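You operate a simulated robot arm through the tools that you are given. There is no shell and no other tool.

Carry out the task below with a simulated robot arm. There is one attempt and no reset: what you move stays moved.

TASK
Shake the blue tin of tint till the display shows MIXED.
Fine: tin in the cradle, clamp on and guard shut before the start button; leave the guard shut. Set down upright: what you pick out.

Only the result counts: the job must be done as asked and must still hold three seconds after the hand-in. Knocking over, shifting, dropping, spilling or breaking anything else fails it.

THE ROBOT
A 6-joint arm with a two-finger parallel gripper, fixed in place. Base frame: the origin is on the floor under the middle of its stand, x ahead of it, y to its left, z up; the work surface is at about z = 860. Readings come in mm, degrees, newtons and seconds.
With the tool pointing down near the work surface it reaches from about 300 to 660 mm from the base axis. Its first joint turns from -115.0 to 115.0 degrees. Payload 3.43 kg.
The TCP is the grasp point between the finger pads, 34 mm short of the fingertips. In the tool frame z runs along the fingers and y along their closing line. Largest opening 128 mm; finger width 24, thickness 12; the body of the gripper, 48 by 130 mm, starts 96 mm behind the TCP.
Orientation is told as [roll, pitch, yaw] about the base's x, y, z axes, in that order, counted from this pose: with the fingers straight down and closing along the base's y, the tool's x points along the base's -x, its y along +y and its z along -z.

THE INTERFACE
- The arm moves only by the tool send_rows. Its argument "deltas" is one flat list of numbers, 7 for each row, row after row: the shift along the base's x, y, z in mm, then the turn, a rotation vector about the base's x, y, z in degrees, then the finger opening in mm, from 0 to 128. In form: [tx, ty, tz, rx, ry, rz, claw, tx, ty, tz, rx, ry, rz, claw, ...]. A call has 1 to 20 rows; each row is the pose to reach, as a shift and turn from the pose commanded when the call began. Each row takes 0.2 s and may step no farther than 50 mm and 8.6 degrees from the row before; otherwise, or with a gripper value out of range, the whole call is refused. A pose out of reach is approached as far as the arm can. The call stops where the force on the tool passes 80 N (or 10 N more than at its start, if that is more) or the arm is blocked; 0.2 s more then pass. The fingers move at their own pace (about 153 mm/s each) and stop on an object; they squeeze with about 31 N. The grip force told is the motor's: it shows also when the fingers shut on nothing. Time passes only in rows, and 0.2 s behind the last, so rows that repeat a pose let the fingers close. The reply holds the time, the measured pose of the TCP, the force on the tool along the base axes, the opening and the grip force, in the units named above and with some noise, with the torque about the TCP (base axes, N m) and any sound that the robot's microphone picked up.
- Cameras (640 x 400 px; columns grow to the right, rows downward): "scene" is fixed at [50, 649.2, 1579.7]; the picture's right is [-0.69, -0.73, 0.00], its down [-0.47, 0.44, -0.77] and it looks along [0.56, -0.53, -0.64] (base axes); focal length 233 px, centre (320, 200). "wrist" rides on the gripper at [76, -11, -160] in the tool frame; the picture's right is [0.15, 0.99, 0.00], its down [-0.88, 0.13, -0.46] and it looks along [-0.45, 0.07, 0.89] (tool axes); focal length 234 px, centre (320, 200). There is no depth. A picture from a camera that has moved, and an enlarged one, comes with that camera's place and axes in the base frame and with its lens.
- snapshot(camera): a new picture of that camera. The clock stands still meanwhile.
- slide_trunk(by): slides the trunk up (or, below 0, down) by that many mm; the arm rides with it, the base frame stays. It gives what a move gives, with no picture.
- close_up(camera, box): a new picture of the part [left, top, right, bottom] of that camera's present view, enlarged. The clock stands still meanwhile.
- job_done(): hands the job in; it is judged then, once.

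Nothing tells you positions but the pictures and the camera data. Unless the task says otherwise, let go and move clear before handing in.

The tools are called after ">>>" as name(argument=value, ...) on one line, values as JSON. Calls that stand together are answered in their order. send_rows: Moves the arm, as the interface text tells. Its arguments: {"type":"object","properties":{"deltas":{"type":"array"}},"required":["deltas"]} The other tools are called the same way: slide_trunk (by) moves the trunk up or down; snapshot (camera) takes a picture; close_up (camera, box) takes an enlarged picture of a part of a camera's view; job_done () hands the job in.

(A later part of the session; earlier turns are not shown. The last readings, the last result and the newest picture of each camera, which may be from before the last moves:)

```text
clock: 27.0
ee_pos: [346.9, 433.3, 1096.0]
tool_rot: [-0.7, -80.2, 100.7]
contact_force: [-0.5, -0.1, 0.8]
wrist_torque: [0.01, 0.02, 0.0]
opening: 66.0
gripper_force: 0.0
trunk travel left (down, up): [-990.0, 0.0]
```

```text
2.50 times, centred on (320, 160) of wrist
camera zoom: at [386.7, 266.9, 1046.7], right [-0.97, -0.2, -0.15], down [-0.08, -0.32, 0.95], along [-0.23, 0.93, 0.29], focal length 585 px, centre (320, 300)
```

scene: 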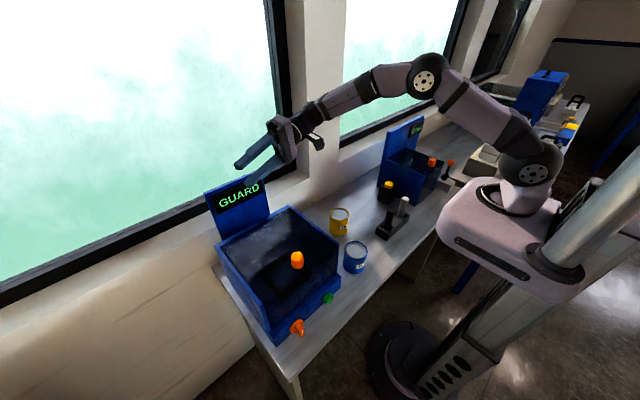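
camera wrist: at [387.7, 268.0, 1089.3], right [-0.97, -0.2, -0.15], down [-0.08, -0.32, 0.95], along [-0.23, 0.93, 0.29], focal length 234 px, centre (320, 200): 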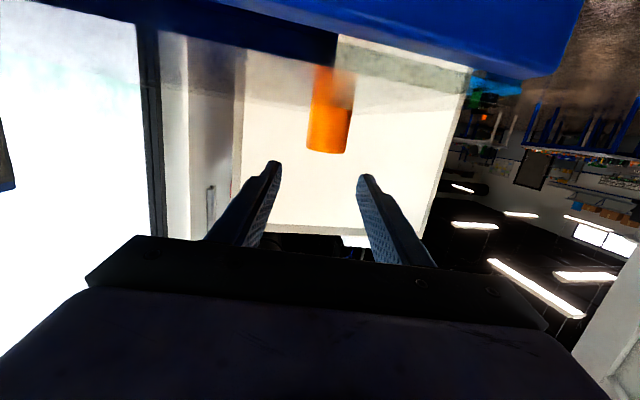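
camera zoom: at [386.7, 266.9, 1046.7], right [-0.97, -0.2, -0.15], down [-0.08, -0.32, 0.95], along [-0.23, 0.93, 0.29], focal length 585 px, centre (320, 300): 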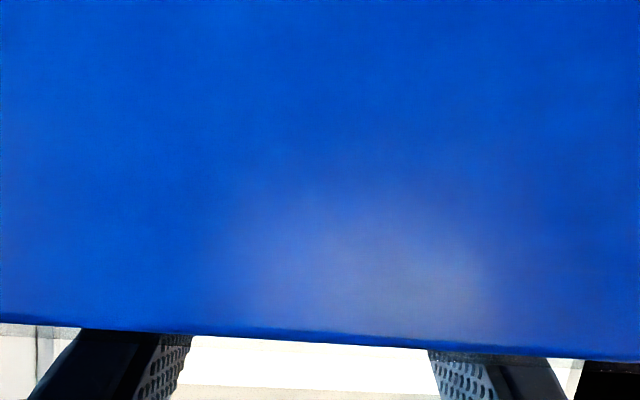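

The fingers straddle the knob just above the lid with no contact. I close on it.

>>> send_rows(deltas=[0, 0, 0, 0, 0, 0, 40, 0, 0, 0, 0, 0, 0, 15, 0, 0, 0, 0, 0, 0, 15, 0, 0, 0, 0, 0, 0, 15])

>>> close_up(camera="scene", box=[220, 150, 380, 300])

```text
clock: 28.0
ee_pos: [347.7, 432.5, 1096.1]
tool_rot: [-0.6, -80.1, 100.5]
contact_force: [4.5, 1.6, 0.2]
wrist_torque: [-0.34, 0.0, 0.18]
opening: 31.2
gripper_force: 45.0
trunk travel left (down, up): [-990.0, 0.0]
```

```text
2.67 times, centred on (300, 225) of scene
camera zoom: at [50.0, 649.2, 1579.7], right [-0.69, -0.73, 0.0], down [-0.47, 0.44, -0.77], along [0.56, -0.53, -0.64], focal length 622 px, centre (373, 133)
```

zoom: 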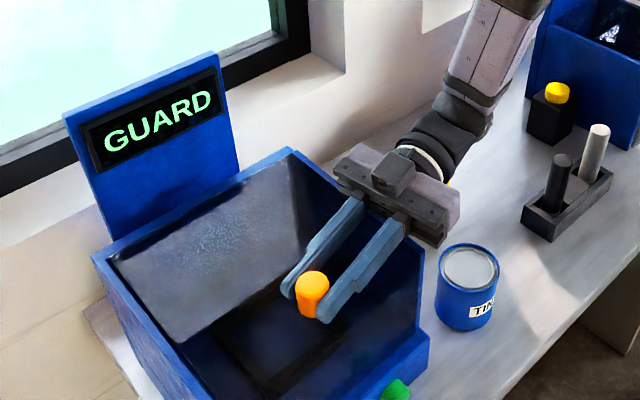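

The knob is gripped squarely. I start the lid swing about the hinge (taken at x ≈ 538, z ≈ 1068), rotating the hand rigidly with the lid, and check forces after 16°.

>>> send_rows(deltas=[1.2, 0, 13, 0, 4, 0, 15, 5.75, 0, 26.2, 0, 8, 0, 15, 9.9, 0, 38.9, 0, 12, 0, 15, 15.1, 0, 51.4, 0, 16, 0, 15, 15.1, 0, 51.4, 0, 16, 0, 15])

>>> close_up(camera="scene", box=[220, 150, 380, 300])

```text
clock: 29.2
ee_pos: [361.4, 432.6, 1145.0]
tool_rot: [66.5, -72.8, 35.0]
contact_force: [0.9, 3.5, -3.2]
wrist_torque: [0.35, 0.23, 0.47]
opening: 31.2
gripper_force: 45.3
trunk travel left (down, up): [-990.0, 0.0]
```

```text
2.67 times, centred on (300, 225) of scene
camera zoom: at [50.0, 649.2, 1579.7], right [-0.69, -0.73, 0.0], down [-0.47, 0.44, -0.77], along [0.56, -0.53, -0.64], focal length 622 px, centre (373, 133)
```

zoom: 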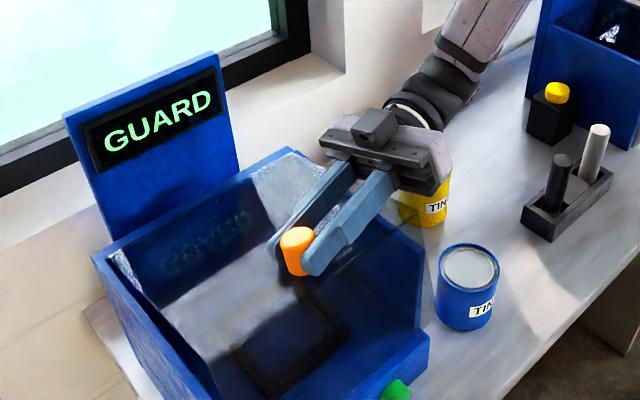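

The lid has opened 16° with only small forces, so the hinge estimate is good. I continue to 48°.

>>> send_rows(deltas=[5.97, 0, 12.03, 0, 4, 0, 15, 12.75, 0, 23.61, 0, 8, 0, 15, 20.33, 0, 34.69, 0, 12, 0, 15, 28.67, 0, 45.22, 0, 16, 0, 15, 37.71, 0, 55.14, 0, 20, 0, 15, 47.43, 0, 64.4, 0, 24, 0, 15, 57.77, 0, 72.96, 0, 28, 0, 15, 68.68, 0, 80.79, 0, 32, 0, 15, 68.68, 0, 80.79, 0, 32, 0, 15])

>>> close_up(camera="scene", box=[200, 110, 380, 300])

```text
clock: 31.2
ee_pos: [428.1, 432.4, 1228.7]
tool_rot: [91.0, -43.0, 13.4]
contact_force: [-10.7, 6.4, 2.5]
wrist_torque: [0.17, 1.09, 0.67]
opening: 30.9
gripper_force: 44.9
trunk travel left (down, up): [-990.0, 0.0]
```

```text
2.11 times, centred on (290, 205) of scene
camera zoom: at [50.0, 649.2, 1579.7], right [-0.69, -0.73, 0.0], down [-0.47, 0.44, -0.77], along [0.56, -0.53, -0.64], focal length 491 px, centre (383, 190)
```

zoom: 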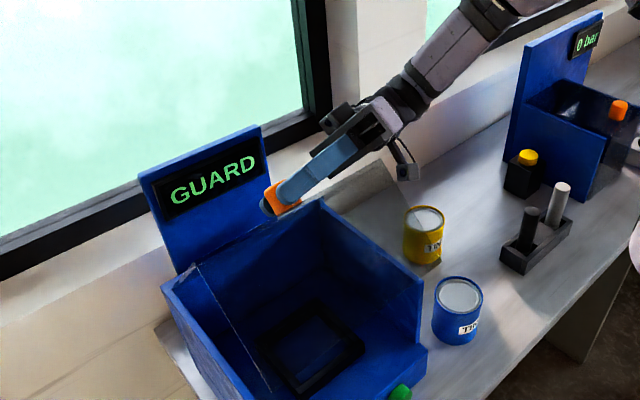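

The lid is at 48° with modest force. I take a closer look to understand the clear panels before going on.

>>> close_up(camera="scene", box=[240, 160, 340, 250])

>>> close_up(camera="scene", box=[220, 220, 340, 340])

>>> snapshot(camera="wrist")

```text
4.44 times, centred on (290, 205) of scene
camera zoom: at [50.0, 649.2, 1579.7], right [-0.69, -0.73, 0.0], down [-0.47, 0.44, -0.77], along [0.56, -0.53, -0.64], focal length 1037 px, centre (453, 178)
```

zoom: 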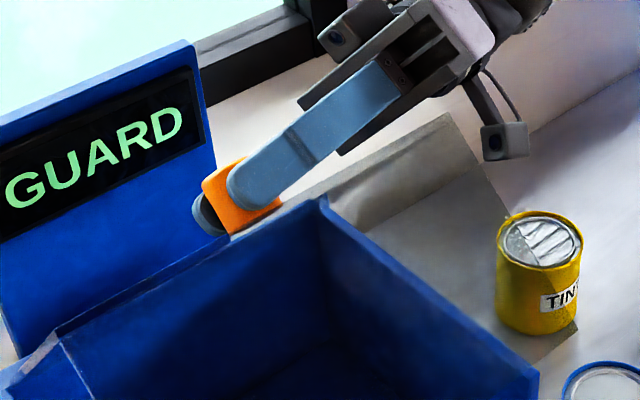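

```text
3.33 times, centred on (280, 280) of scene
camera zoom: at [50.0, 649.2, 1579.7], right [-0.69, -0.73, 0.0], down [-0.47, 0.44, -0.77], along [0.56, -0.53, -0.64], focal length 778 px, centre (453, -67)
```

zoom: 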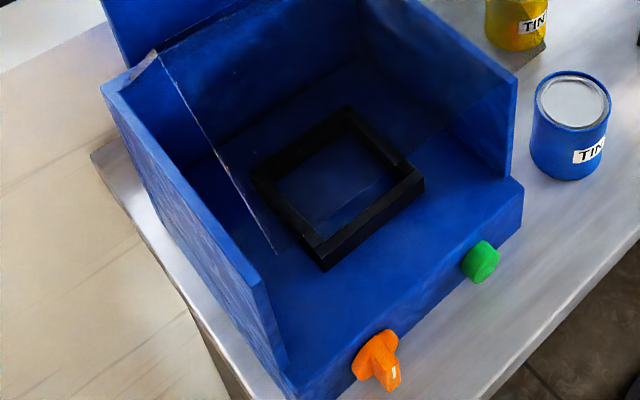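

```text
taken
camera wrist: at [419.8, 267.1, 1164.9], right [-0.76, -0.2, 0.62], down [0.65, -0.32, 0.69], along [0.06, 0.93, 0.37], focal length 234 px, centre (320, 200)
```

wrist: 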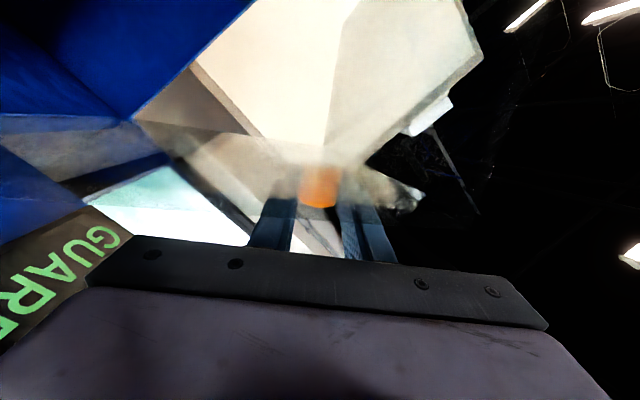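

The guard is an L-shaped hood: clear top plus clear front pane swing together, so its balance point lies near 100°. I continue the swing to 80° with a slight radius correction for the measured force.

>>> send_rows(deltas=[10.8, 0.5, 7.8, 0, 4, 0, 15, 22.6, 1, 14.5, 0, 8, 0, 15, 35, 1, 20, 0, 12, 0, 15, 47.7, 1, 24.5, 0, 16, 0, 15, 60.8, 1, 28.2, 0, 20, 0, 15, 74, 1, 30.9, 0, 24, 0, 15, 87.4, 1, 32.7, 0, 28, 0, 15, 101, 1, 33.6, 0, 32, 0, 15, 101, 1, 33.6, 0, 32, 0, 15])

>>> close_up(camera="scene", box=[180, 90, 380, 290])

```text
clock: 33.2
ee_pos: [531.6, 433.3, 1262.0]
tool_rot: [98.1, -11.7, 9.9]
contact_force: [-7.6, 3.7, 2.6]
wrist_torque: [0.32, 1.32, 0.0]
opening: 31.6
gripper_force: 44.7
trunk travel left (down, up): [-990.0, 0.0]
```

```text
2.00 times, centred on (280, 190) of scene
camera zoom: at [50.0, 649.2, 1579.7], right [-0.69, -0.73, 0.0], down [-0.47, 0.44, -0.77], along [0.56, -0.53, -0.64], focal length 467 px, centre (400, 220)
```

zoom: 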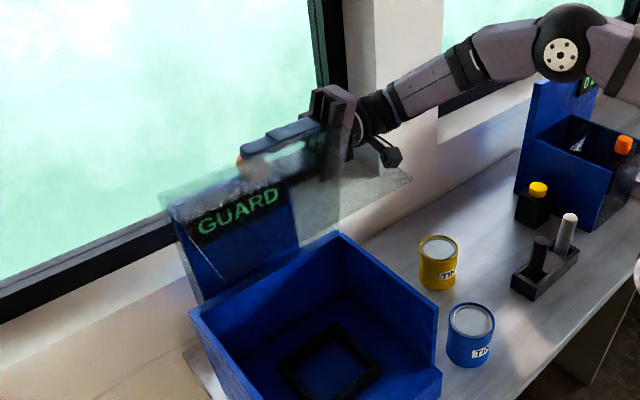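

The guard is at 80° now. I continue to about 100°.

>>> send_rows(deltas=[13.2, 0, 0, 0, 4, 0, 15, 26.6, 0, -1, 0, 8, 0, 15, 39.8, 0, -3, 0, 12, 0, 15, 52.9, 0, -5.8, 0, 16, 0, 15, 65.8, 0, -9.6, 0, 20, 0, 15, 65.8, 0, -9.6, 0, 20, 0, 15])

>>> close_up(camera="scene", box=[180, 90, 380, 290])

```text
clock: 34.6
ee_pos: [589.4, 432.3, 1251.9]
tool_rot: [101.4, 8.0, 9.6]
contact_force: [2.7, 14.9, 4.6]
wrist_torque: [0.32, -0.23, -0.32]
opening: 30.8
gripper_force: 45.0
out of reach, approached as far as the arm can: row 5, 6
trunk travel left (down, up): [-990.0, 0.0]
```

```text
2.00 times, centred on (280, 190) of scene
camera zoom: at [50.0, 649.2, 1579.7], right [-0.69, -0.73, 0.0], down [-0.47, 0.44, -0.77], along [0.56, -0.53, -0.64], focal length 467 px, centre (400, 220)
```

zoom: 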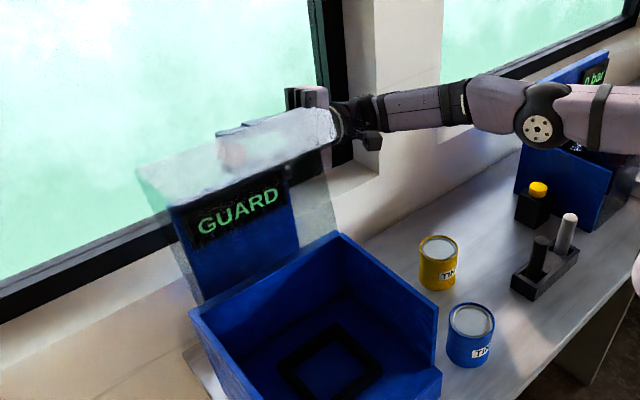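

The guard is at about 97°, just short of its balance point, and the arm is at full stretch. I swivel the hand a little around the knob to gain reach and push the guard on to about 104°.

>>> send_rows(deltas=[-1, 0, 0, -0.35, 0.53, -2.95, 15, -2, 0, 0, -0.7, 1.06, -5.9, 15, 8, 0, -2.5, -0.7, 3, -5.9, 15, 16, 0, -5, -0.7, 4.5, -5.9, 15, 22, 0, -8, -0.7, 6, -5.9, 15, 22, 0, -8, -0.7, 6, -5.9, 15])

>>> close_up(camera="scene", box=[180, 90, 380, 290])

```text
clock: 36.0
ee_pos: [604.8, 430.7, 1247.1]
tool_rot: [101.6, 13.8, 4.5]
contact_force: [-26.8, -3.0, -4.2]
wrist_torque: [0.27, 0.19, 0.94]
opening: 31.0
gripper_force: 45.2
trunk travel left (down, up): [-990.0, 0.0]
```

```text
2.00 times, centred on (280, 190) of scene
camera zoom: at [50.0, 649.2, 1579.7], right [-0.69, -0.73, 0.0], down [-0.47, 0.44, -0.77], along [0.56, -0.53, -0.64], focal length 467 px, centre (400, 220)
```

zoom: 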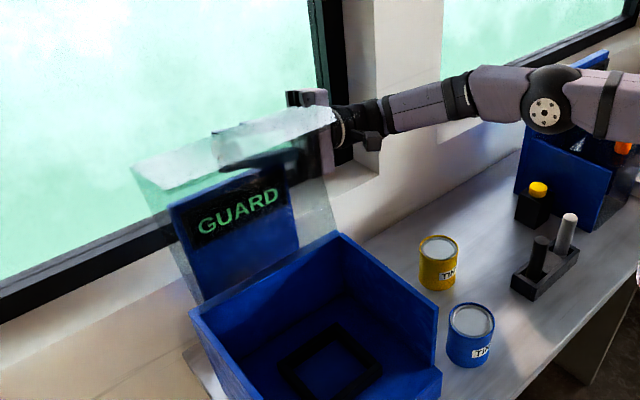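

The guard now meets a stop at roughly 102° (27 N resistance). I ease back a few mm to read which way the guard wants to fall before letting go.

>>> send_rows(deltas=[-4, 0, 1.5, 0, -1, 0, 15, -8, 0, 3, 0, -2, 0, 15, -8, 0, 3, 0, -2, 0, 15, -8, 0, 3, 0, -2, 0, 15])

```text
clock: 37.0
ee_pos: [603.5, 431.3, 1248.5]
tool_rot: [101.3, 12.1, 3.7]
contact_force: [-6.8, 2.5, -2.6]
wrist_torque: [0.02, 1.13, -0.67]
opening: 31.3
gripper_force: 45.1
trunk travel left (down, up): [-990.0, 0.0]
```

>>> send_rows(deltas=[-4, 0, 1, 0, -1, 0, 15, -8, 0, 2, 0, -2, 0, 15, -8, 0, 2, 0, -2, 0, 15, -8, 0, 2, 0, -2, 0, 15])

```text
clock: 38.0
ee_pos: [595.2, 429.6, 1251.0]
tool_rot: [101.3, 10.1, 3.8]
contact_force: [-2.4, 3.3, -0.3]
wrist_torque: [0.55, 0.75, 0.68]
opening: 31.0
gripper_force: 45.0
trunk travel left (down, up): [-990.0, 0.0]
```

The reading is nearly neutral here. I bring the guard back to its stop and loosen the grip only slightly to test whether it stays.

>>> send_rows(deltas=[4, 0, -1, 0, 1, 0, 15, 8, 0, -2, 0, 2, 0, 15, 11, 0, -3, 0, 3, 0, 15, 11, 0, -3, 0, 3, 0, 15])

>>> send_rows(deltas=[0, 0, 0, 0, 0, 0, 37])

>>> close_up(camera="scene", box=[180, 90, 380, 290])

>>> snapshot(camera="wrist")

```text
clock: 39.0
ee_pos: [602.9, 430.2, 1247.2]
tool_rot: [101.4, 13.0, 4.0]
contact_force: [-9.6, 0.5, -3.6]
wrist_torque: [0.41, 1.0, 0.57]
opening: 31.1
gripper_force: 45.3
trunk travel left (down, up): [-990.0, 0.0]
```

```text
clock: 39.4
ee_pos: [607.0, 429.5, 1249.0]
tool_rot: [101.5, 12.9, 3.7]
contact_force: [1.0, 0.4, 0.0]
wrist_torque: [0.01, 0.0, -0.02]
opening: 37.1
gripper_force: 0.1
trunk travel left (down, up): [-990.0, 0.0]
```

```text
2.00 times, centred on (280, 190) of scene
camera zoom: at [50.0, 649.2, 1579.7], right [-0.69, -0.73, 0.0], down [-0.47, 0.44, -0.77], along [0.56, -0.53, -0.64], focal length 467 px, centre (400, 220)
```

zoom: 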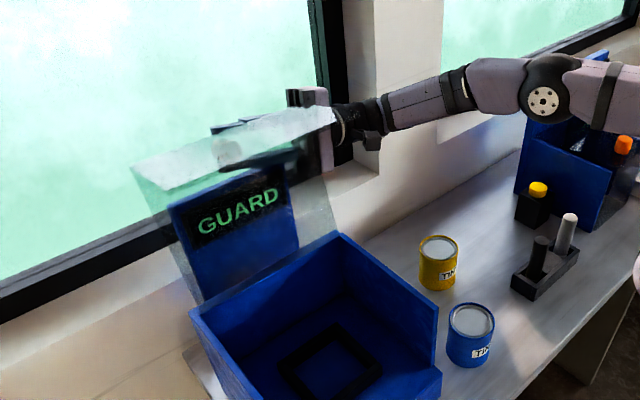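

```text
taken
camera wrist: at [533.0, 270.0, 1222.5], right [0.09, -0.19, 0.98], down [0.89, -0.42, -0.16], along [0.44, 0.89, 0.14], focal length 234 px, centre (320, 200)
```

wrist: 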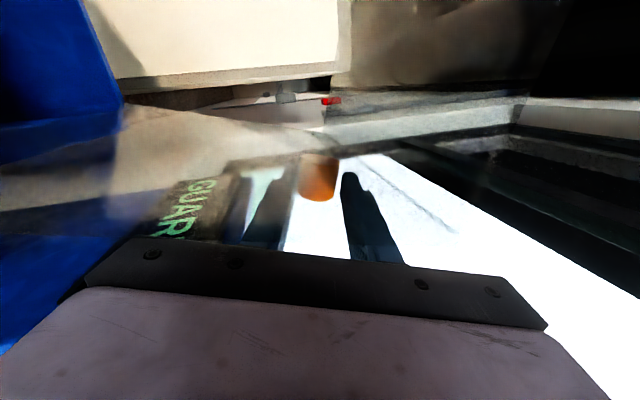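

The guard has not visibly moved. I wait a moment to confirm.

>>> send_rows(deltas=[0, 0, 0, 0, 0, 0, 38, 0, 0, 0, 0, 0, 0, 38, 0, 0, 0, 0, 0, 0, 38])

>>> close_up(camera="scene", box=[180, 90, 380, 290])

>>> snapshot(camera="wrist")

```text
clock: 40.2
ee_pos: [606.6, 429.1, 1247.3]
tool_rot: [101.5, 13.0, 3.9]
contact_force: [0.2, 0.3, -1.2]
wrist_torque: [0.01, -0.01, 0.0]
opening: 38.0
gripper_force: 0.1
trunk travel left (down, up): [-990.0, 0.0]
```

```text
2.00 times, centred on (280, 190) of scene
camera zoom: at [50.0, 649.2, 1579.7], right [-0.69, -0.73, 0.0], down [-0.47, 0.44, -0.77], along [0.56, -0.53, -0.64], focal length 467 px, centre (400, 220)
```

zoom: 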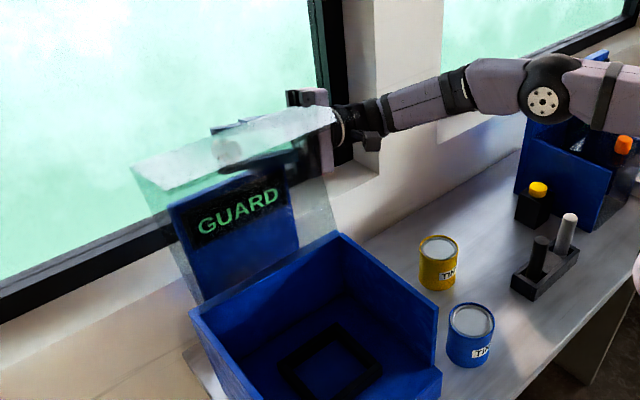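

```text
taken
camera wrist: at [532.6, 270.5, 1221.5], right [0.09, -0.19, 0.98], down [0.9, -0.41, -0.16], along [0.44, 0.89, 0.13], focal length 234 px, centre (320, 200)
```

wrist: 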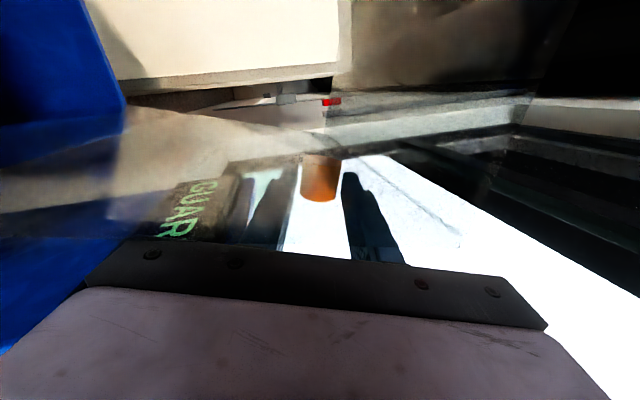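

The guard stays open on its own. I open the fingers a little more and withdraw straight back along the tool axis.

>>> send_rows(deltas=[0, 0, 0, 0, 0, 0, 56, 0.7, -30, -6, 0, 0, 0, 56, 1.4, -65, -13, 0, 0, 0, 56, 2.2, -100, -20, 0, 0, 0, 56, 3, -137, -27, 0, 0, 0, 56])

>>> close_up(camera="scene", box=[180, 90, 380, 290])

>>> snapshot(camera="wrist")

```text
clock: 41.4
ee_pos: [609.3, 290.7, 1220.4]
tool_rot: [101.4, 13.2, 3.9]
contact_force: [0.4, -0.2, -0.1]
wrist_torque: [0.01, -0.02, 0.0]
opening: 55.9
gripper_force: 0.1
trunk travel left (down, up): [-990.0, 0.0]
```

```text
2.00 times, centred on (280, 190) of scene
camera zoom: at [50.0, 649.2, 1579.7], right [-0.69, -0.73, 0.0], down [-0.47, 0.44, -0.77], along [0.56, -0.53, -0.64], focal length 467 px, centre (400, 220)
```

zoom: 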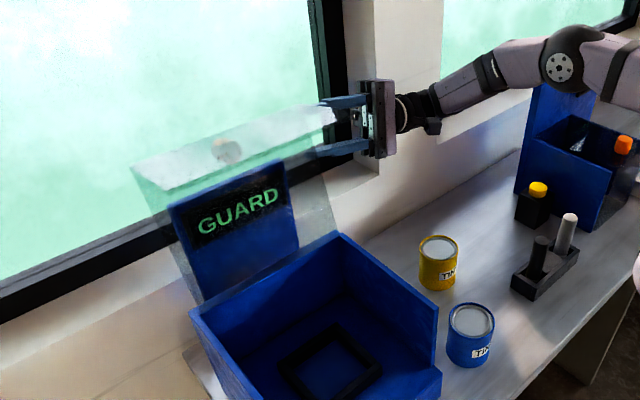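

```text
taken
camera wrist: at [536.0, 132.1, 1194.4], right [0.09, -0.19, 0.98], down [0.9, -0.41, -0.16], along [0.43, 0.89, 0.13], focal length 234 px, centre (320, 200)
```

wrist: 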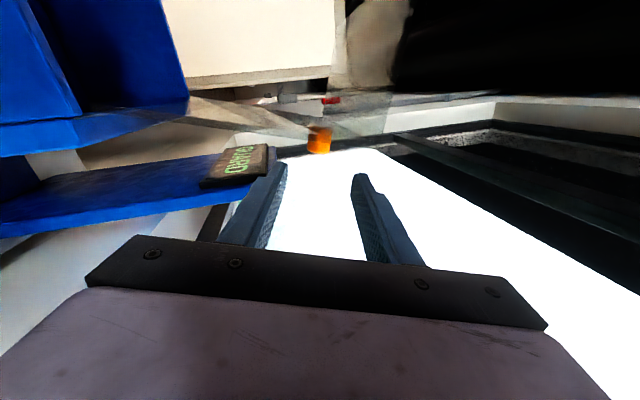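

The guard remains open and my hand is clear. I now move back from it and turn the tool to point straight down over the blue tin's side.

>>> send_rows(deltas=[-2, -40, 0, 0, 0, 0, 90, -23, -43, -2, -8.2, -0.56, 1.93, 90, -45, -46, -4, -16.4, -1.12, 3.86, 90, -66, -50, -6, -24.6, -1.68, 5.79, 90, -88, -53, -8, -32.8, -2.24, 7.72, 90, -110, -57, -9, -41, -2.8, 9.65, 90, -131, -60, -11, -49.2, -3.36, 11.58, 90, -153, -63, -12, -57.4, -3.92, 13.51, 90, -174, -67, -14, -65.6, -4.48, 15.44, 90, -196, -70, -15, -73.8, -5.04, 17.37, 90, -217, -73, -17, -82, -5.6, 19.3, 90, -239, -77, -18, -90.2, -6.16, 21.23, 90, -259, -80, -20, -98.4, -6.72, 23.16, 90])

>>> snapshot(camera="scene")

```text
clock: 44.2
ee_pos: [350.7, 213.5, 1200.4]
tool_rot: [0.1, 13.1, 3.9]
contact_force: [0.2, -0.1, 0.0]
wrist_torque: [-0.03, 0.0, 0.02]
opening: 89.9
gripper_force: 0.0
trunk travel left (down, up): [-990.0, 0.0]
```

```text
taken
```

scene: 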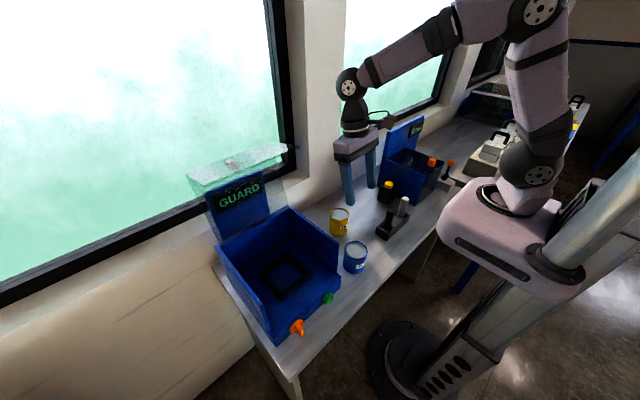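

The arm is upright again and the guard is still open. I level the tool and take pictures of the tin and the cradle.

>>> send_rows(deltas=[-5, 0, 0, 0.22, -6.55, -1.95, 110, -10, 0, 0, 0.45, -13.1, -3.9, 110, -10, 0, 0, 0.45, -13.1, -3.9, 110])

>>> snapshot(camera="wrist")

>>> close_up(camera="scene", box=[230, 200, 380, 340])

```text
clock: 45.0
ee_pos: [341.2, 213.9, 1202.0]
tool_rot: [0.3, 0.1, 0.2]
contact_force: [-0.3, -0.6, -0.9]
wrist_torque: [-0.01, 0.0, -0.02]
opening: 110.0
gripper_force: 0.1
trunk travel left (down, up): [-990.0, 0.0]
```

```text
taken
camera wrist: at [264.7, 201.6, 1358.2], right [-0.15, 0.99, 0.0], down [0.88, 0.13, 0.46], along [0.45, 0.07, -0.89], focal length 234 px, centre (320, 200)
```

wrist: 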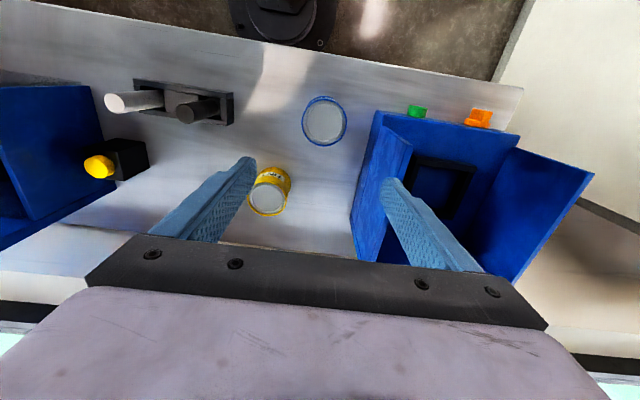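

```text
2.86 times, centred on (305, 270) of scene
camera zoom: at [50.0, 649.2, 1579.7], right [-0.69, -0.73, 0.0], down [-0.47, 0.44, -0.77], along [0.56, -0.53, -0.64], focal length 666 px, centre (363, 0)
```

zoom: 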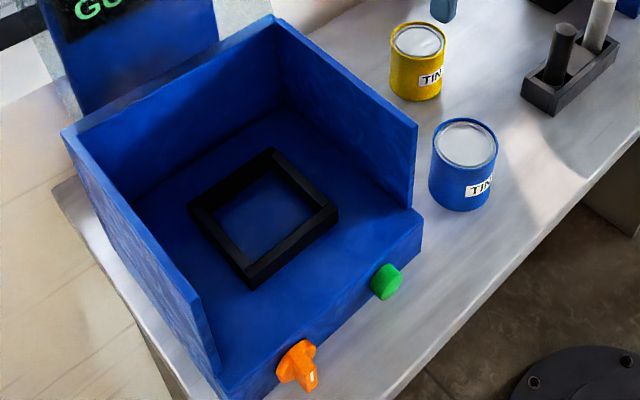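

>>> close_up(camera="wrist", box=[280, 80, 400, 170])

>>> close_up(camera="wrist", box=[370, 90, 520, 240])

>>> close_up(camera="scene", box=[320, 220, 390, 290])

>>> close_up(camera="scene", box=[255, 240, 325, 310])

```text
4.44 times, centred on (340, 125) of wrist
camera zoom: at [264.7, 201.6, 1358.2], right [-0.15, 0.99, 0.0], down [0.88, 0.13, 0.46], along [0.45, 0.07, -0.89], focal length 1041 px, centre (231, 533)
```

zoom: 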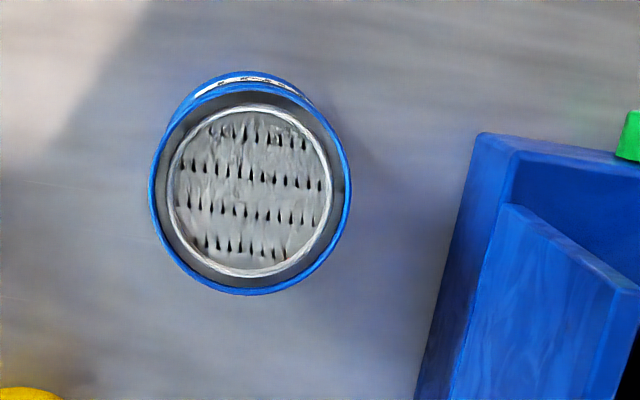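

```text
2.67 times, centred on (445, 165) of wrist
camera zoom: at [264.7, 201.6, 1358.2], right [-0.15, 0.99, 0.0], down [0.88, 0.13, 0.46], along [0.45, 0.07, -0.89], focal length 624 px, centre (-13, 293)
```

zoom: 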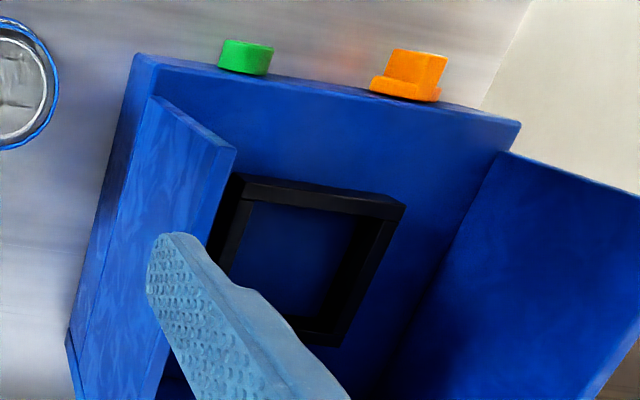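

```text
5.71 times, centred on (355, 255) of scene
camera zoom: at [50.0, 649.2, 1579.7], right [-0.69, -0.73, 0.0], down [-0.47, 0.44, -0.77], along [0.56, -0.53, -0.64], focal length 1333 px, centre (120, -114)
```

zoom: 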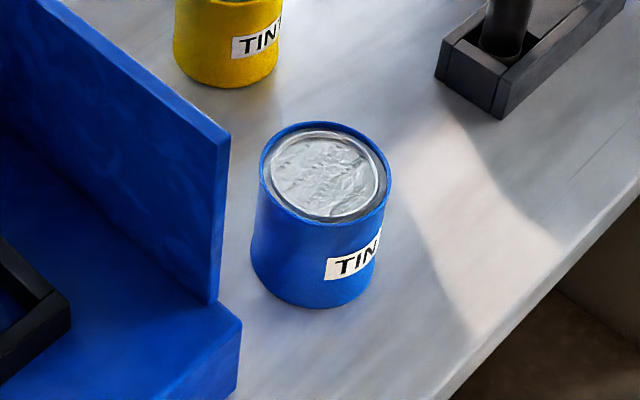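

```text
5.71 times, centred on (290, 275) of scene
camera zoom: at [50.0, 649.2, 1579.7], right [-0.69, -0.73, 0.0], down [-0.47, 0.44, -0.77], along [0.56, -0.53, -0.64], focal length 1333 px, centre (491, -229)
```

zoom: 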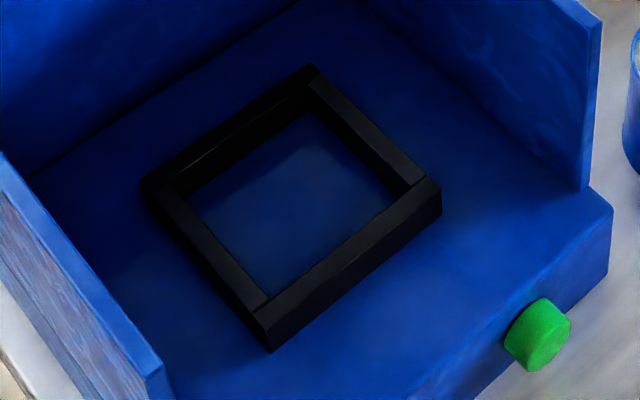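

The blue tin's top centre is at about (326, 219, 947), diameter 76, height ~87; the cradle frame is centred at about (416, 448) with its top near z 959 and floor near 930. I will grip the tin high, with the tool tilted 12° so the wrist later stays clear of the raised pane; first I go above the tin to check alignment.

>>> send_rows(deltas=[-8, 3, -30, 0, -6, 0, 110, -16, 5, -60, 0, -12, 0, 110, -16, 5, -100, 0, -12, 0, 110, -16, 5, -140, 0, -12, 0, 110, -16, 5, -180, 0, -12, 0, 110, -16, 5, -180, 0, -12, 0, 110])

>>> snapshot(camera="wrist")

>>> close_up(camera="scene", box=[300, 170, 420, 290])

```text
clock: 46.4
ee_pos: [323.9, 217.3, 1018.7]
tool_rot: [0.3, -11.9, 0.2]
contact_force: [-0.2, -0.4, 0.7]
wrist_torque: [-0.01, -0.02, -0.01]
opening: 110.0
gripper_force: 0.0
trunk travel left (down, up): [-990.0, 0.0]
```

```text
taken
camera wrist: at [215.6, 204.3, 1158.1], right [-0.15, 0.99, -0.03], down [0.77, 0.13, 0.63], along [0.62, 0.07, -0.78], focal length 234 px, centre (320, 200)
```

wrist: 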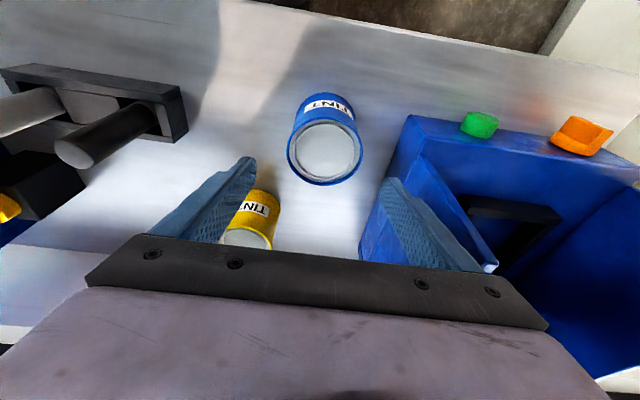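

```text
3.33 times, centred on (360, 230) of scene
camera zoom: at [50.0, 649.2, 1579.7], right [-0.69, -0.73, 0.0], down [-0.47, 0.44, -0.77], along [0.56, -0.53, -0.64], focal length 778 px, centre (187, 100)
```

zoom: 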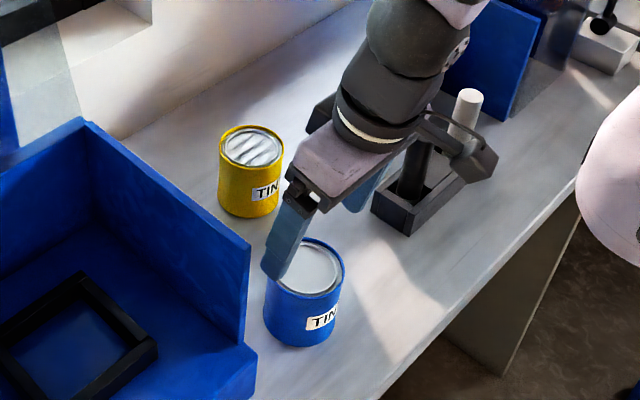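

The tin is between the fingers' planes, centre about (324, 219). I descend to the grip height and close.

>>> send_rows(deltas=[1, 1.5, -30, 0, 0, 0, 110, 1, 1.5, -60, 0, 0, 0, 110, 1, 1.5, -89, 0, 0, 0, 110, 1, 1.5, -89, 0, 0, 0, 110])

>>> snapshot(camera="wrist")

>>> close_up(camera="scene", box=[300, 190, 420, 310])

```text
clock: 47.4
ee_pos: [325.3, 220.3, 931.2]
tool_rot: [0.1, -11.9, 0.1]
contact_force: [0.3, -0.4, 0.3]
wrist_torque: [0.01, -0.04, 0.0]
opening: 110.0
gripper_force: 0.0
trunk travel left (down, up): [-990.0, 0.0]
```

```text
taken
camera wrist: at [217.2, 207.8, 1069.7], right [-0.15, 0.99, -0.03], down [0.77, 0.13, 0.63], along [0.62, 0.07, -0.78], focal length 234 px, centre (320, 200)
```

wrist: 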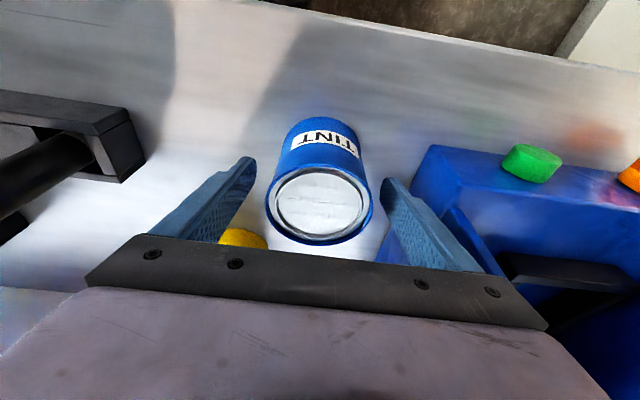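

```text
3.33 times, centred on (360, 250) of scene
camera zoom: at [50.0, 649.2, 1579.7], right [-0.69, -0.73, 0.0], down [-0.47, 0.44, -0.77], along [0.56, -0.53, -0.64], focal length 778 px, centre (187, 33)
```

zoom: 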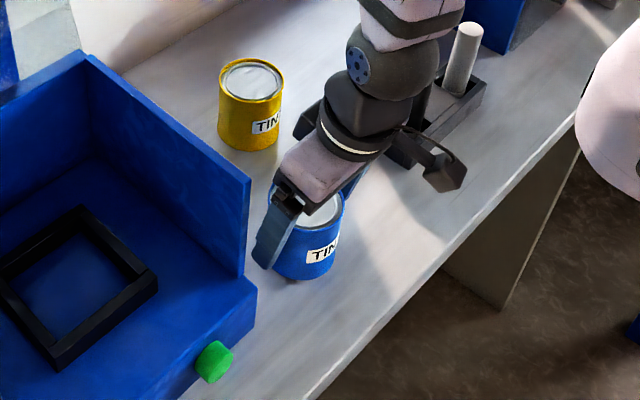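

Both pads flank the tin at the intended height. I close the gripper.

>>> send_rows(deltas=[-2, 0, 0, 0, 0, 0, 90, -2, 0, 0, 0, 0, 0, 60, -2, 0, 0, 0, 0, 0, 60, -2, 0, 0, 0, 0, 0, 60])

```text
clock: 48.4
ee_pos: [323.0, 219.7, 930.6]
tool_rot: [0.1, -11.9, 0.1]
contact_force: [0.6, -0.8, -0.8]
wrist_torque: [-0.09, -0.01, -0.01]
opening: 77.4
gripper_force: 30.8
trunk travel left (down, up): [-990.0, 0.0]
```

The tin is held (opening 77 mm). I lift it a little and check the load.

>>> send_rows(deltas=[0, 0, 8, 0, 0, 0, 60, 0, 0, 20, 0, 0, 0, 60, 0, 0, 20, 0, 0, 0, 60])

>>> close_up(camera="scene", box=[300, 190, 420, 310])

```text
clock: 49.2
ee_pos: [324.6, 220.2, 950.8]
tool_rot: [0.3, -11.9, 0.1]
contact_force: [0.2, -0.5, -3.3]
wrist_torque: [0.0, 0.05, -0.02]
opening: 77.3
gripper_force: 31.0
trunk travel left (down, up): [-990.0, 0.0]
```

```text
3.33 times, centred on (360, 250) of scene
camera zoom: at [50.0, 649.2, 1579.7], right [-0.69, -0.73, 0.0], down [-0.47, 0.44, -0.77], along [0.56, -0.53, -0.64], focal length 778 px, centre (187, 33)
```

zoom: 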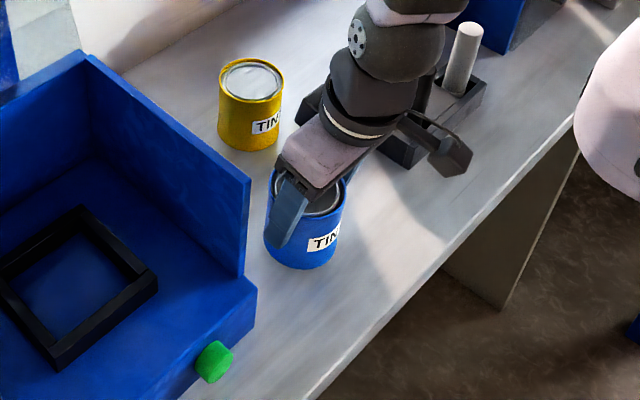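

The tin is light (~3 N) and comes up upright. I raise it above the wall height and carry it over in front of the cradle.

>>> send_rows(deltas=[0, 0, 40, 0, 0, 0, 60, 0, 0, 80, 0, 0, 0, 60, 0, 0, 120, 0, 0, 0, 60, 0, 0, 160, 0, 0, 0, 60, 0, 0, 200, 0, 0, 0, 60, 0, 0, 220, 0, 0, 0, 60, 3, 30, 220, 0, 0, 0, 60, 6, 65, 220, 0, 0, 0, 60, 8, 100, 220, 0, 0, 0, 60, 10, 135, 220, 0, 0, 0, 60, 12, 170, 220, 0, 0, 0, 60, 14, 205, 220, 0, 0, 0, 60, 15, 228, 220, 0, 0, 0, 60, 15, 228, 220, 0, 0, 0, 60])

>>> snapshot(camera="wrist")

>>> snapshot(camera="scene")

```text
clock: 52.2
ee_pos: [340.1, 447.1, 1170.3]
tool_rot: [0.2, -12.0, 0.1]
contact_force: [0.4, 0.1, -4.0]
wrist_torque: [0.01, 0.01, -0.01]
opening: 77.3
gripper_force: 31.6
trunk travel left (down, up): [-990.0, 0.0]
```

```text
taken
camera wrist: at [231.3, 435.3, 1310.2], right [-0.15, 0.99, -0.03], down [0.77, 0.13, 0.63], along [0.62, 0.07, -0.78], focal length 234 px, centre (320, 200)
```

wrist: 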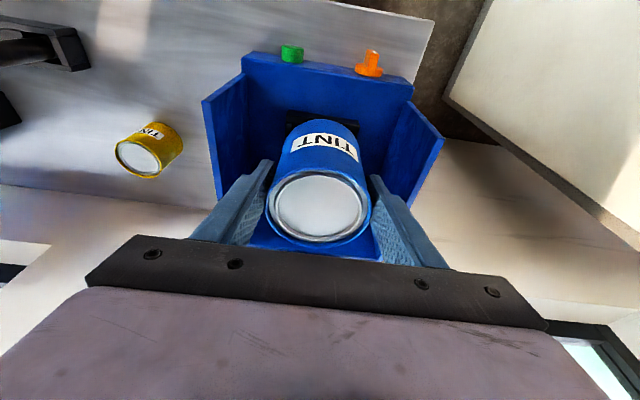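

```text
taken
```

scene: 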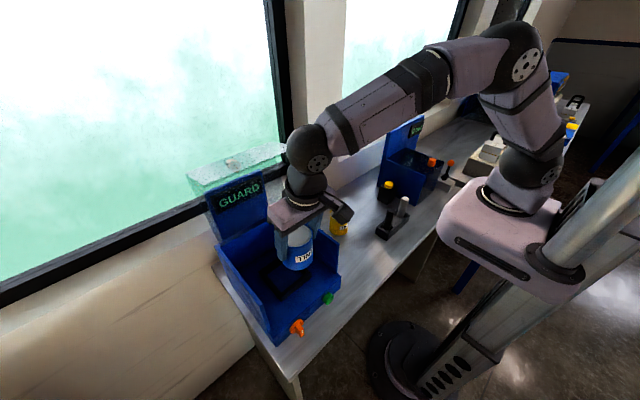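

The guard is still open and the tin hangs upright with its axis about 2 mm behind the grasp point. I lower it inside the open front, then slide it over the cradle centre (416, 448).

>>> send_rows(deltas=[0, 0.5, -40, 0, 0, 0, 60, 0, 1, -80, 0, 0, 0, 60, 0, 1, -120, 0, 0, 0, 60, 26, 1, -122, 0, 0, 0, 60, 52, 1, -124, 0, 0, 0, 60, 78, 1, -124, 0, 0, 0, 60, 78, 1, -124, 0, 0, 0, 60])

>>> snapshot(camera="wrist")

>>> close_up(camera="scene", box=[210, 190, 350, 330])

```text
clock: 53.8
ee_pos: [417.0, 450.9, 1048.2]
tool_rot: [0.1, -11.9, 0.1]
contact_force: [0.3, 0.5, -3.9]
wrist_torque: [0.0, 0.04, 0.01]
opening: 77.7
gripper_force: 30.7
trunk travel left (down, up): [-990.0, 0.0]
```

```text
taken
camera wrist: at [309.1, 438.6, 1187.4], right [-0.15, 0.99, -0.03], down [0.77, 0.13, 0.63], along [0.62, 0.07, -0.78], focal length 234 px, centre (320, 200)
```

wrist: 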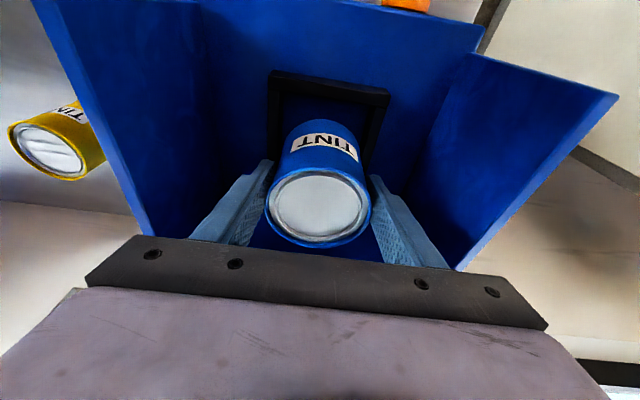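

```text
2.86 times, centred on (280, 260) of scene
camera zoom: at [50.0, 649.2, 1579.7], right [-0.69, -0.73, 0.0], down [-0.47, 0.44, -0.77], along [0.56, -0.53, -0.64], focal length 666 px, centre (434, 29)
```

zoom: 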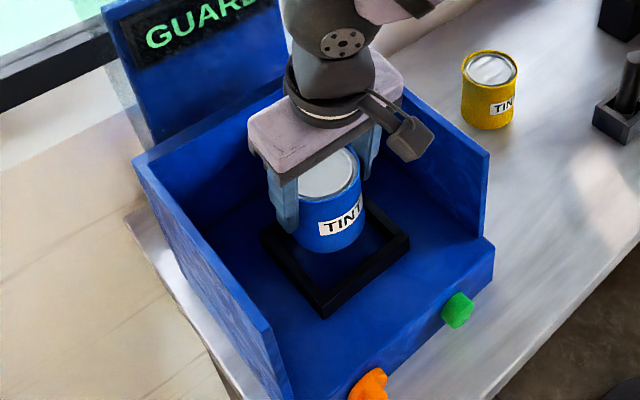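

>>> close_up(camera="wrist", box=[230, 50, 430, 200])

>>> close_up(camera="scene", box=[250, 220, 320, 300])

```text
2.67 times, centred on (330, 125) of wrist
camera zoom: at [309.1, 438.6, 1187.4], right [-0.15, 0.99, -0.03], down [0.77, 0.13, 0.63], along [0.62, 0.07, -0.78], focal length 624 px, centre (293, 400)
```

zoom: 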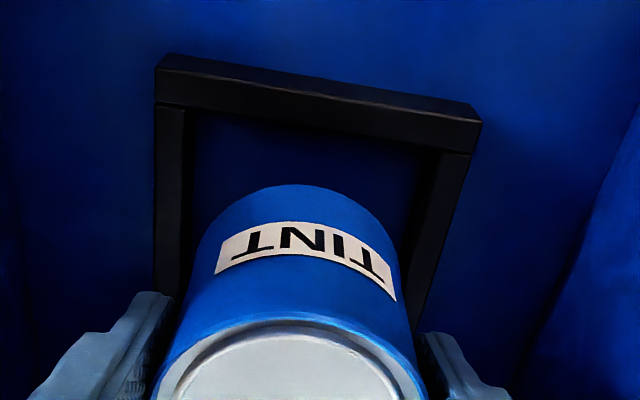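

```text
5.00 times, centred on (285, 260) of scene
camera zoom: at [50.0, 649.2, 1579.7], right [-0.69, -0.73, 0.0], down [-0.47, 0.44, -0.77], along [0.56, -0.53, -0.64], focal length 1166 px, centre (495, -100)
```

zoom: 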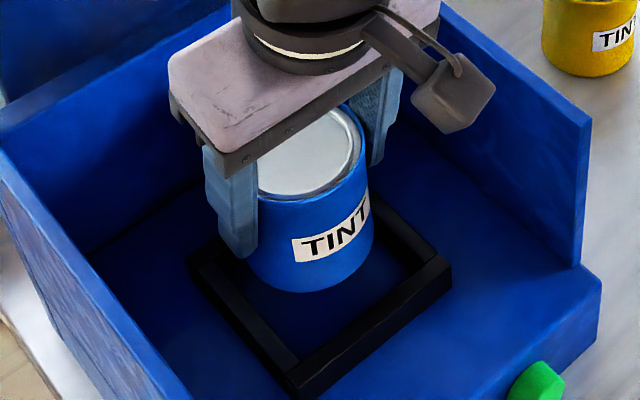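

Refined from both cameras: the tin's axis is at about (421, 450) and the cradle centre at about (415.5, 448.7). I shift by (−5.5, −1.3) and lower just above the frame to verify.

>>> send_rows(deltas=[-3, -0.7, -4, 0, 0, 0, 60, -5.5, -1.3, -12, 0, 0, 0, 60, -5.5, -1.3, -12, 0, 0, 0, 60])

>>> close_up(camera="wrist", box=[230, 50, 430, 200])

>>> close_up(camera="scene", box=[250, 220, 320, 300])

```text
clock: 54.6
ee_pos: [410.6, 448.0, 1035.0]
tool_rot: [0.1, -11.9, 0.0]
contact_force: [-0.5, 0.2, -2.7]
wrist_torque: [-0.03, 0.01, -0.02]
opening: 77.4
gripper_force: 30.6
trunk travel left (down, up): [-990.0, 0.0]
```

```text
2.67 times, centred on (330, 125) of wrist
camera zoom: at [303.7, 436.3, 1174.2], right [-0.15, 0.99, -0.03], down [0.77, 0.13, 0.63], along [0.62, 0.07, -0.78], focal length 624 px, centre (293, 400)
```

zoom: 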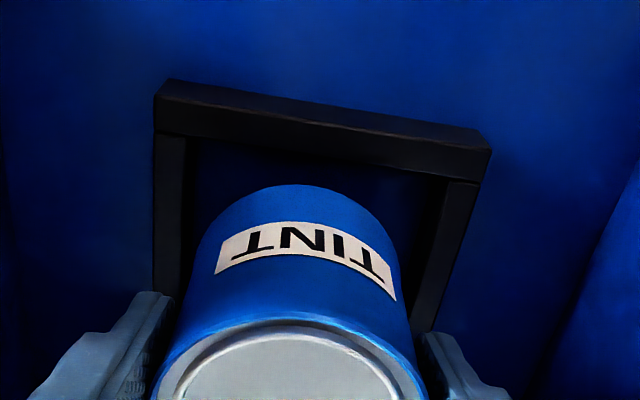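

```text
5.00 times, centred on (285, 260) of scene
camera zoom: at [50.0, 649.2, 1579.7], right [-0.69, -0.73, 0.0], down [-0.47, 0.44, -0.77], along [0.56, -0.53, -0.64], focal length 1166 px, centre (495, -100)
```

zoom: 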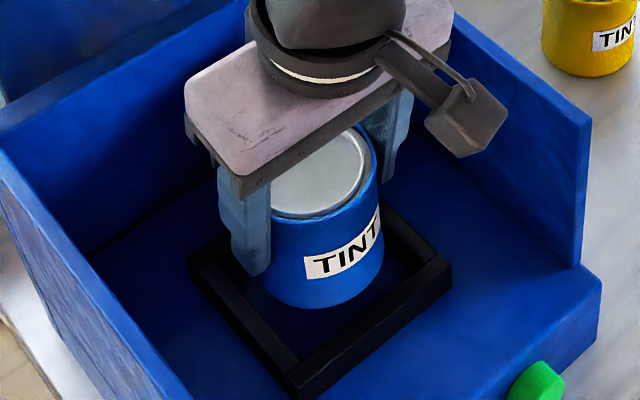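

The tin is within about 2 mm of the cradle centre. I nudge it (−1, +1.2) and lower it into the frame, watching the force.

>>> send_rows(deltas=[-1, 1.2, -6, 0, 0, 0, 60, -1, 1.2, -14, 0, 0, 0, 60, -1, 1.2, -22, 0, 0, 0, 60, -1, 1.2, -30, 0, 0, 0, 60, -1, 1.2, -30, 0, 0, 0, 60])

>>> close_up(camera="scene", box=[250, 220, 320, 300])

>>> close_up(camera="wrist", box=[230, 50, 430, 200])

```text
clock: 55.8
ee_pos: [410.6, 448.4, 1005.0]
tool_rot: [0.2, -11.9, 0.0]
contact_force: [-0.1, -0.6, -2.9]
wrist_torque: [0.03, 0.05, -0.03]
opening: 77.6
gripper_force: 31.0
trunk travel left (down, up): [-990.0, 0.0]
```

```text
5.00 times, centred on (285, 260) of scene
camera zoom: at [50.0, 649.2, 1579.7], right [-0.69, -0.73, 0.0], down [-0.47, 0.44, -0.77], along [0.56, -0.53, -0.64], focal length 1166 px, centre (495, -100)
```

zoom: 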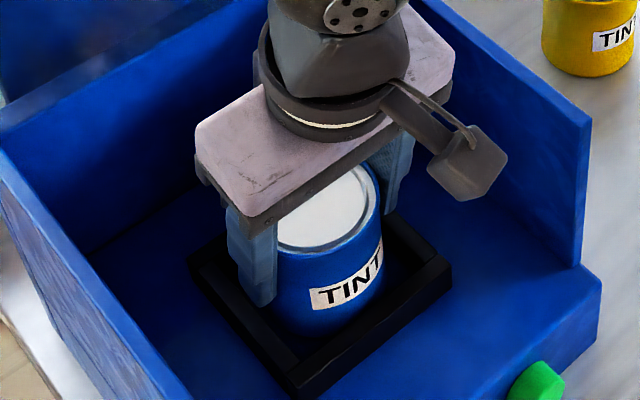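

```text
2.67 times, centred on (330, 125) of wrist
camera zoom: at [302.8, 436.9, 1144.3], right [-0.15, 0.99, -0.03], down [0.77, 0.13, 0.63], along [0.62, 0.07, -0.78], focal length 624 px, centre (293, 400)
```

zoom: 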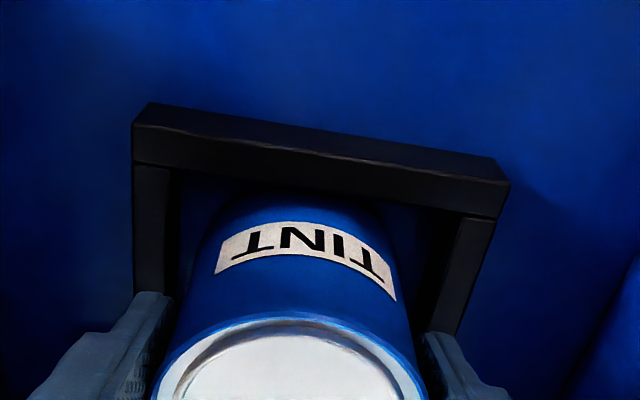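

The tin is inside the frame without contact. I lower the last few millimetres until it rests on the cradle floor.

>>> send_rows(deltas=[0, 0, -1.5, 0, 0, 0, 60, 0, 0, -3, 0, 0, 0, 60, 0, 0, -4, 0, 0, 0, 60])

```text
clock: 56.6
ee_pos: [410.8, 448.7, 1000.7]
tool_rot: [0.2, -11.9, 0.1]
contact_force: [0.0, 0.5, -2.5]
wrist_torque: [-0.07, 0.08, 0.05]
opening: 77.6
gripper_force: 30.9
trunk travel left (down, up): [-990.0, 0.0]
```

>>> send_rows(deltas=[0, 0, -1, 0, 0, 0, 60, 0, 0, -2, 0, 0, 0, 60, 0, 0, -3, 0, 0, 0, 60])

```text
clock: 57.4
ee_pos: [410.2, 448.1, 999.9]
tool_rot: [0.2, -12.1, 0.1]
contact_force: [-0.8, -2.2, 13.0]
wrist_torque: [-0.54, 0.38, 0.01]
opening: 77.3
gripper_force: 31.7
trunk travel left (down, up): [-990.0, 0.0]
```

The tin has touched down (13 N). I ease off, release it, and lift clear.

>>> send_rows(deltas=[0, 0, 1.5, 0, 0, 0, 60, 0, 0, 2, 0, 0, 0, 90, 0, 0, 2, 0, 0, 0, 112, 0, 0, 3, 0, 0, 0, 112])

>>> close_up(camera="scene", box=[250, 220, 320, 300])

>>> snapshot(camera="wrist")

```text
clock: 58.4
ee_pos: [409.9, 449.6, 1001.2]
tool_rot: [0.2, -11.9, 0.1]
contact_force: [0.6, 0.2, -0.5]
wrist_torque: [-0.01, 0.01, 0.01]
opening: 111.9
gripper_force: 0.1
trunk travel left (down, up): [-990.0, 0.0]
```

```text
5.00 times, centred on (285, 260) of scene
camera zoom: at [50.0, 649.2, 1579.7], right [-0.69, -0.73, 0.0], down [-0.47, 0.44, -0.77], along [0.56, -0.53, -0.64], focal length 1166 px, centre (495, -100)
```

zoom: 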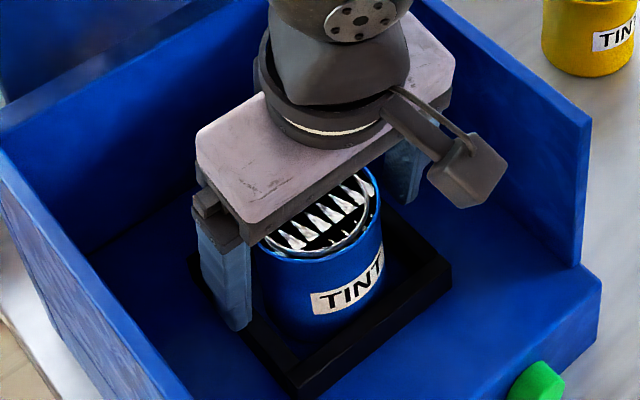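

```text
taken
camera wrist: at [302.3, 437.5, 1140.2], right [-0.15, 0.99, -0.03], down [0.77, 0.13, 0.63], along [0.62, 0.07, -0.78], focal length 234 px, centre (320, 200)
```

wrist: 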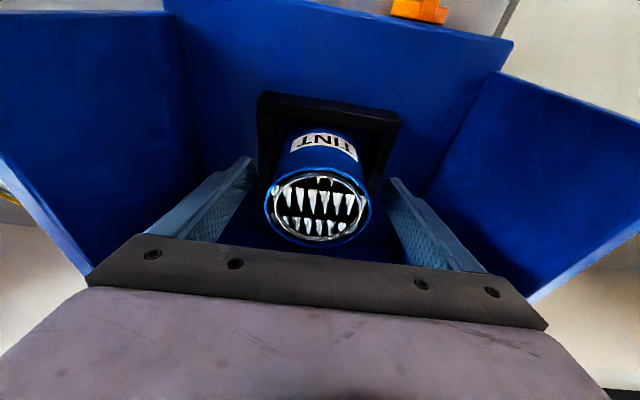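

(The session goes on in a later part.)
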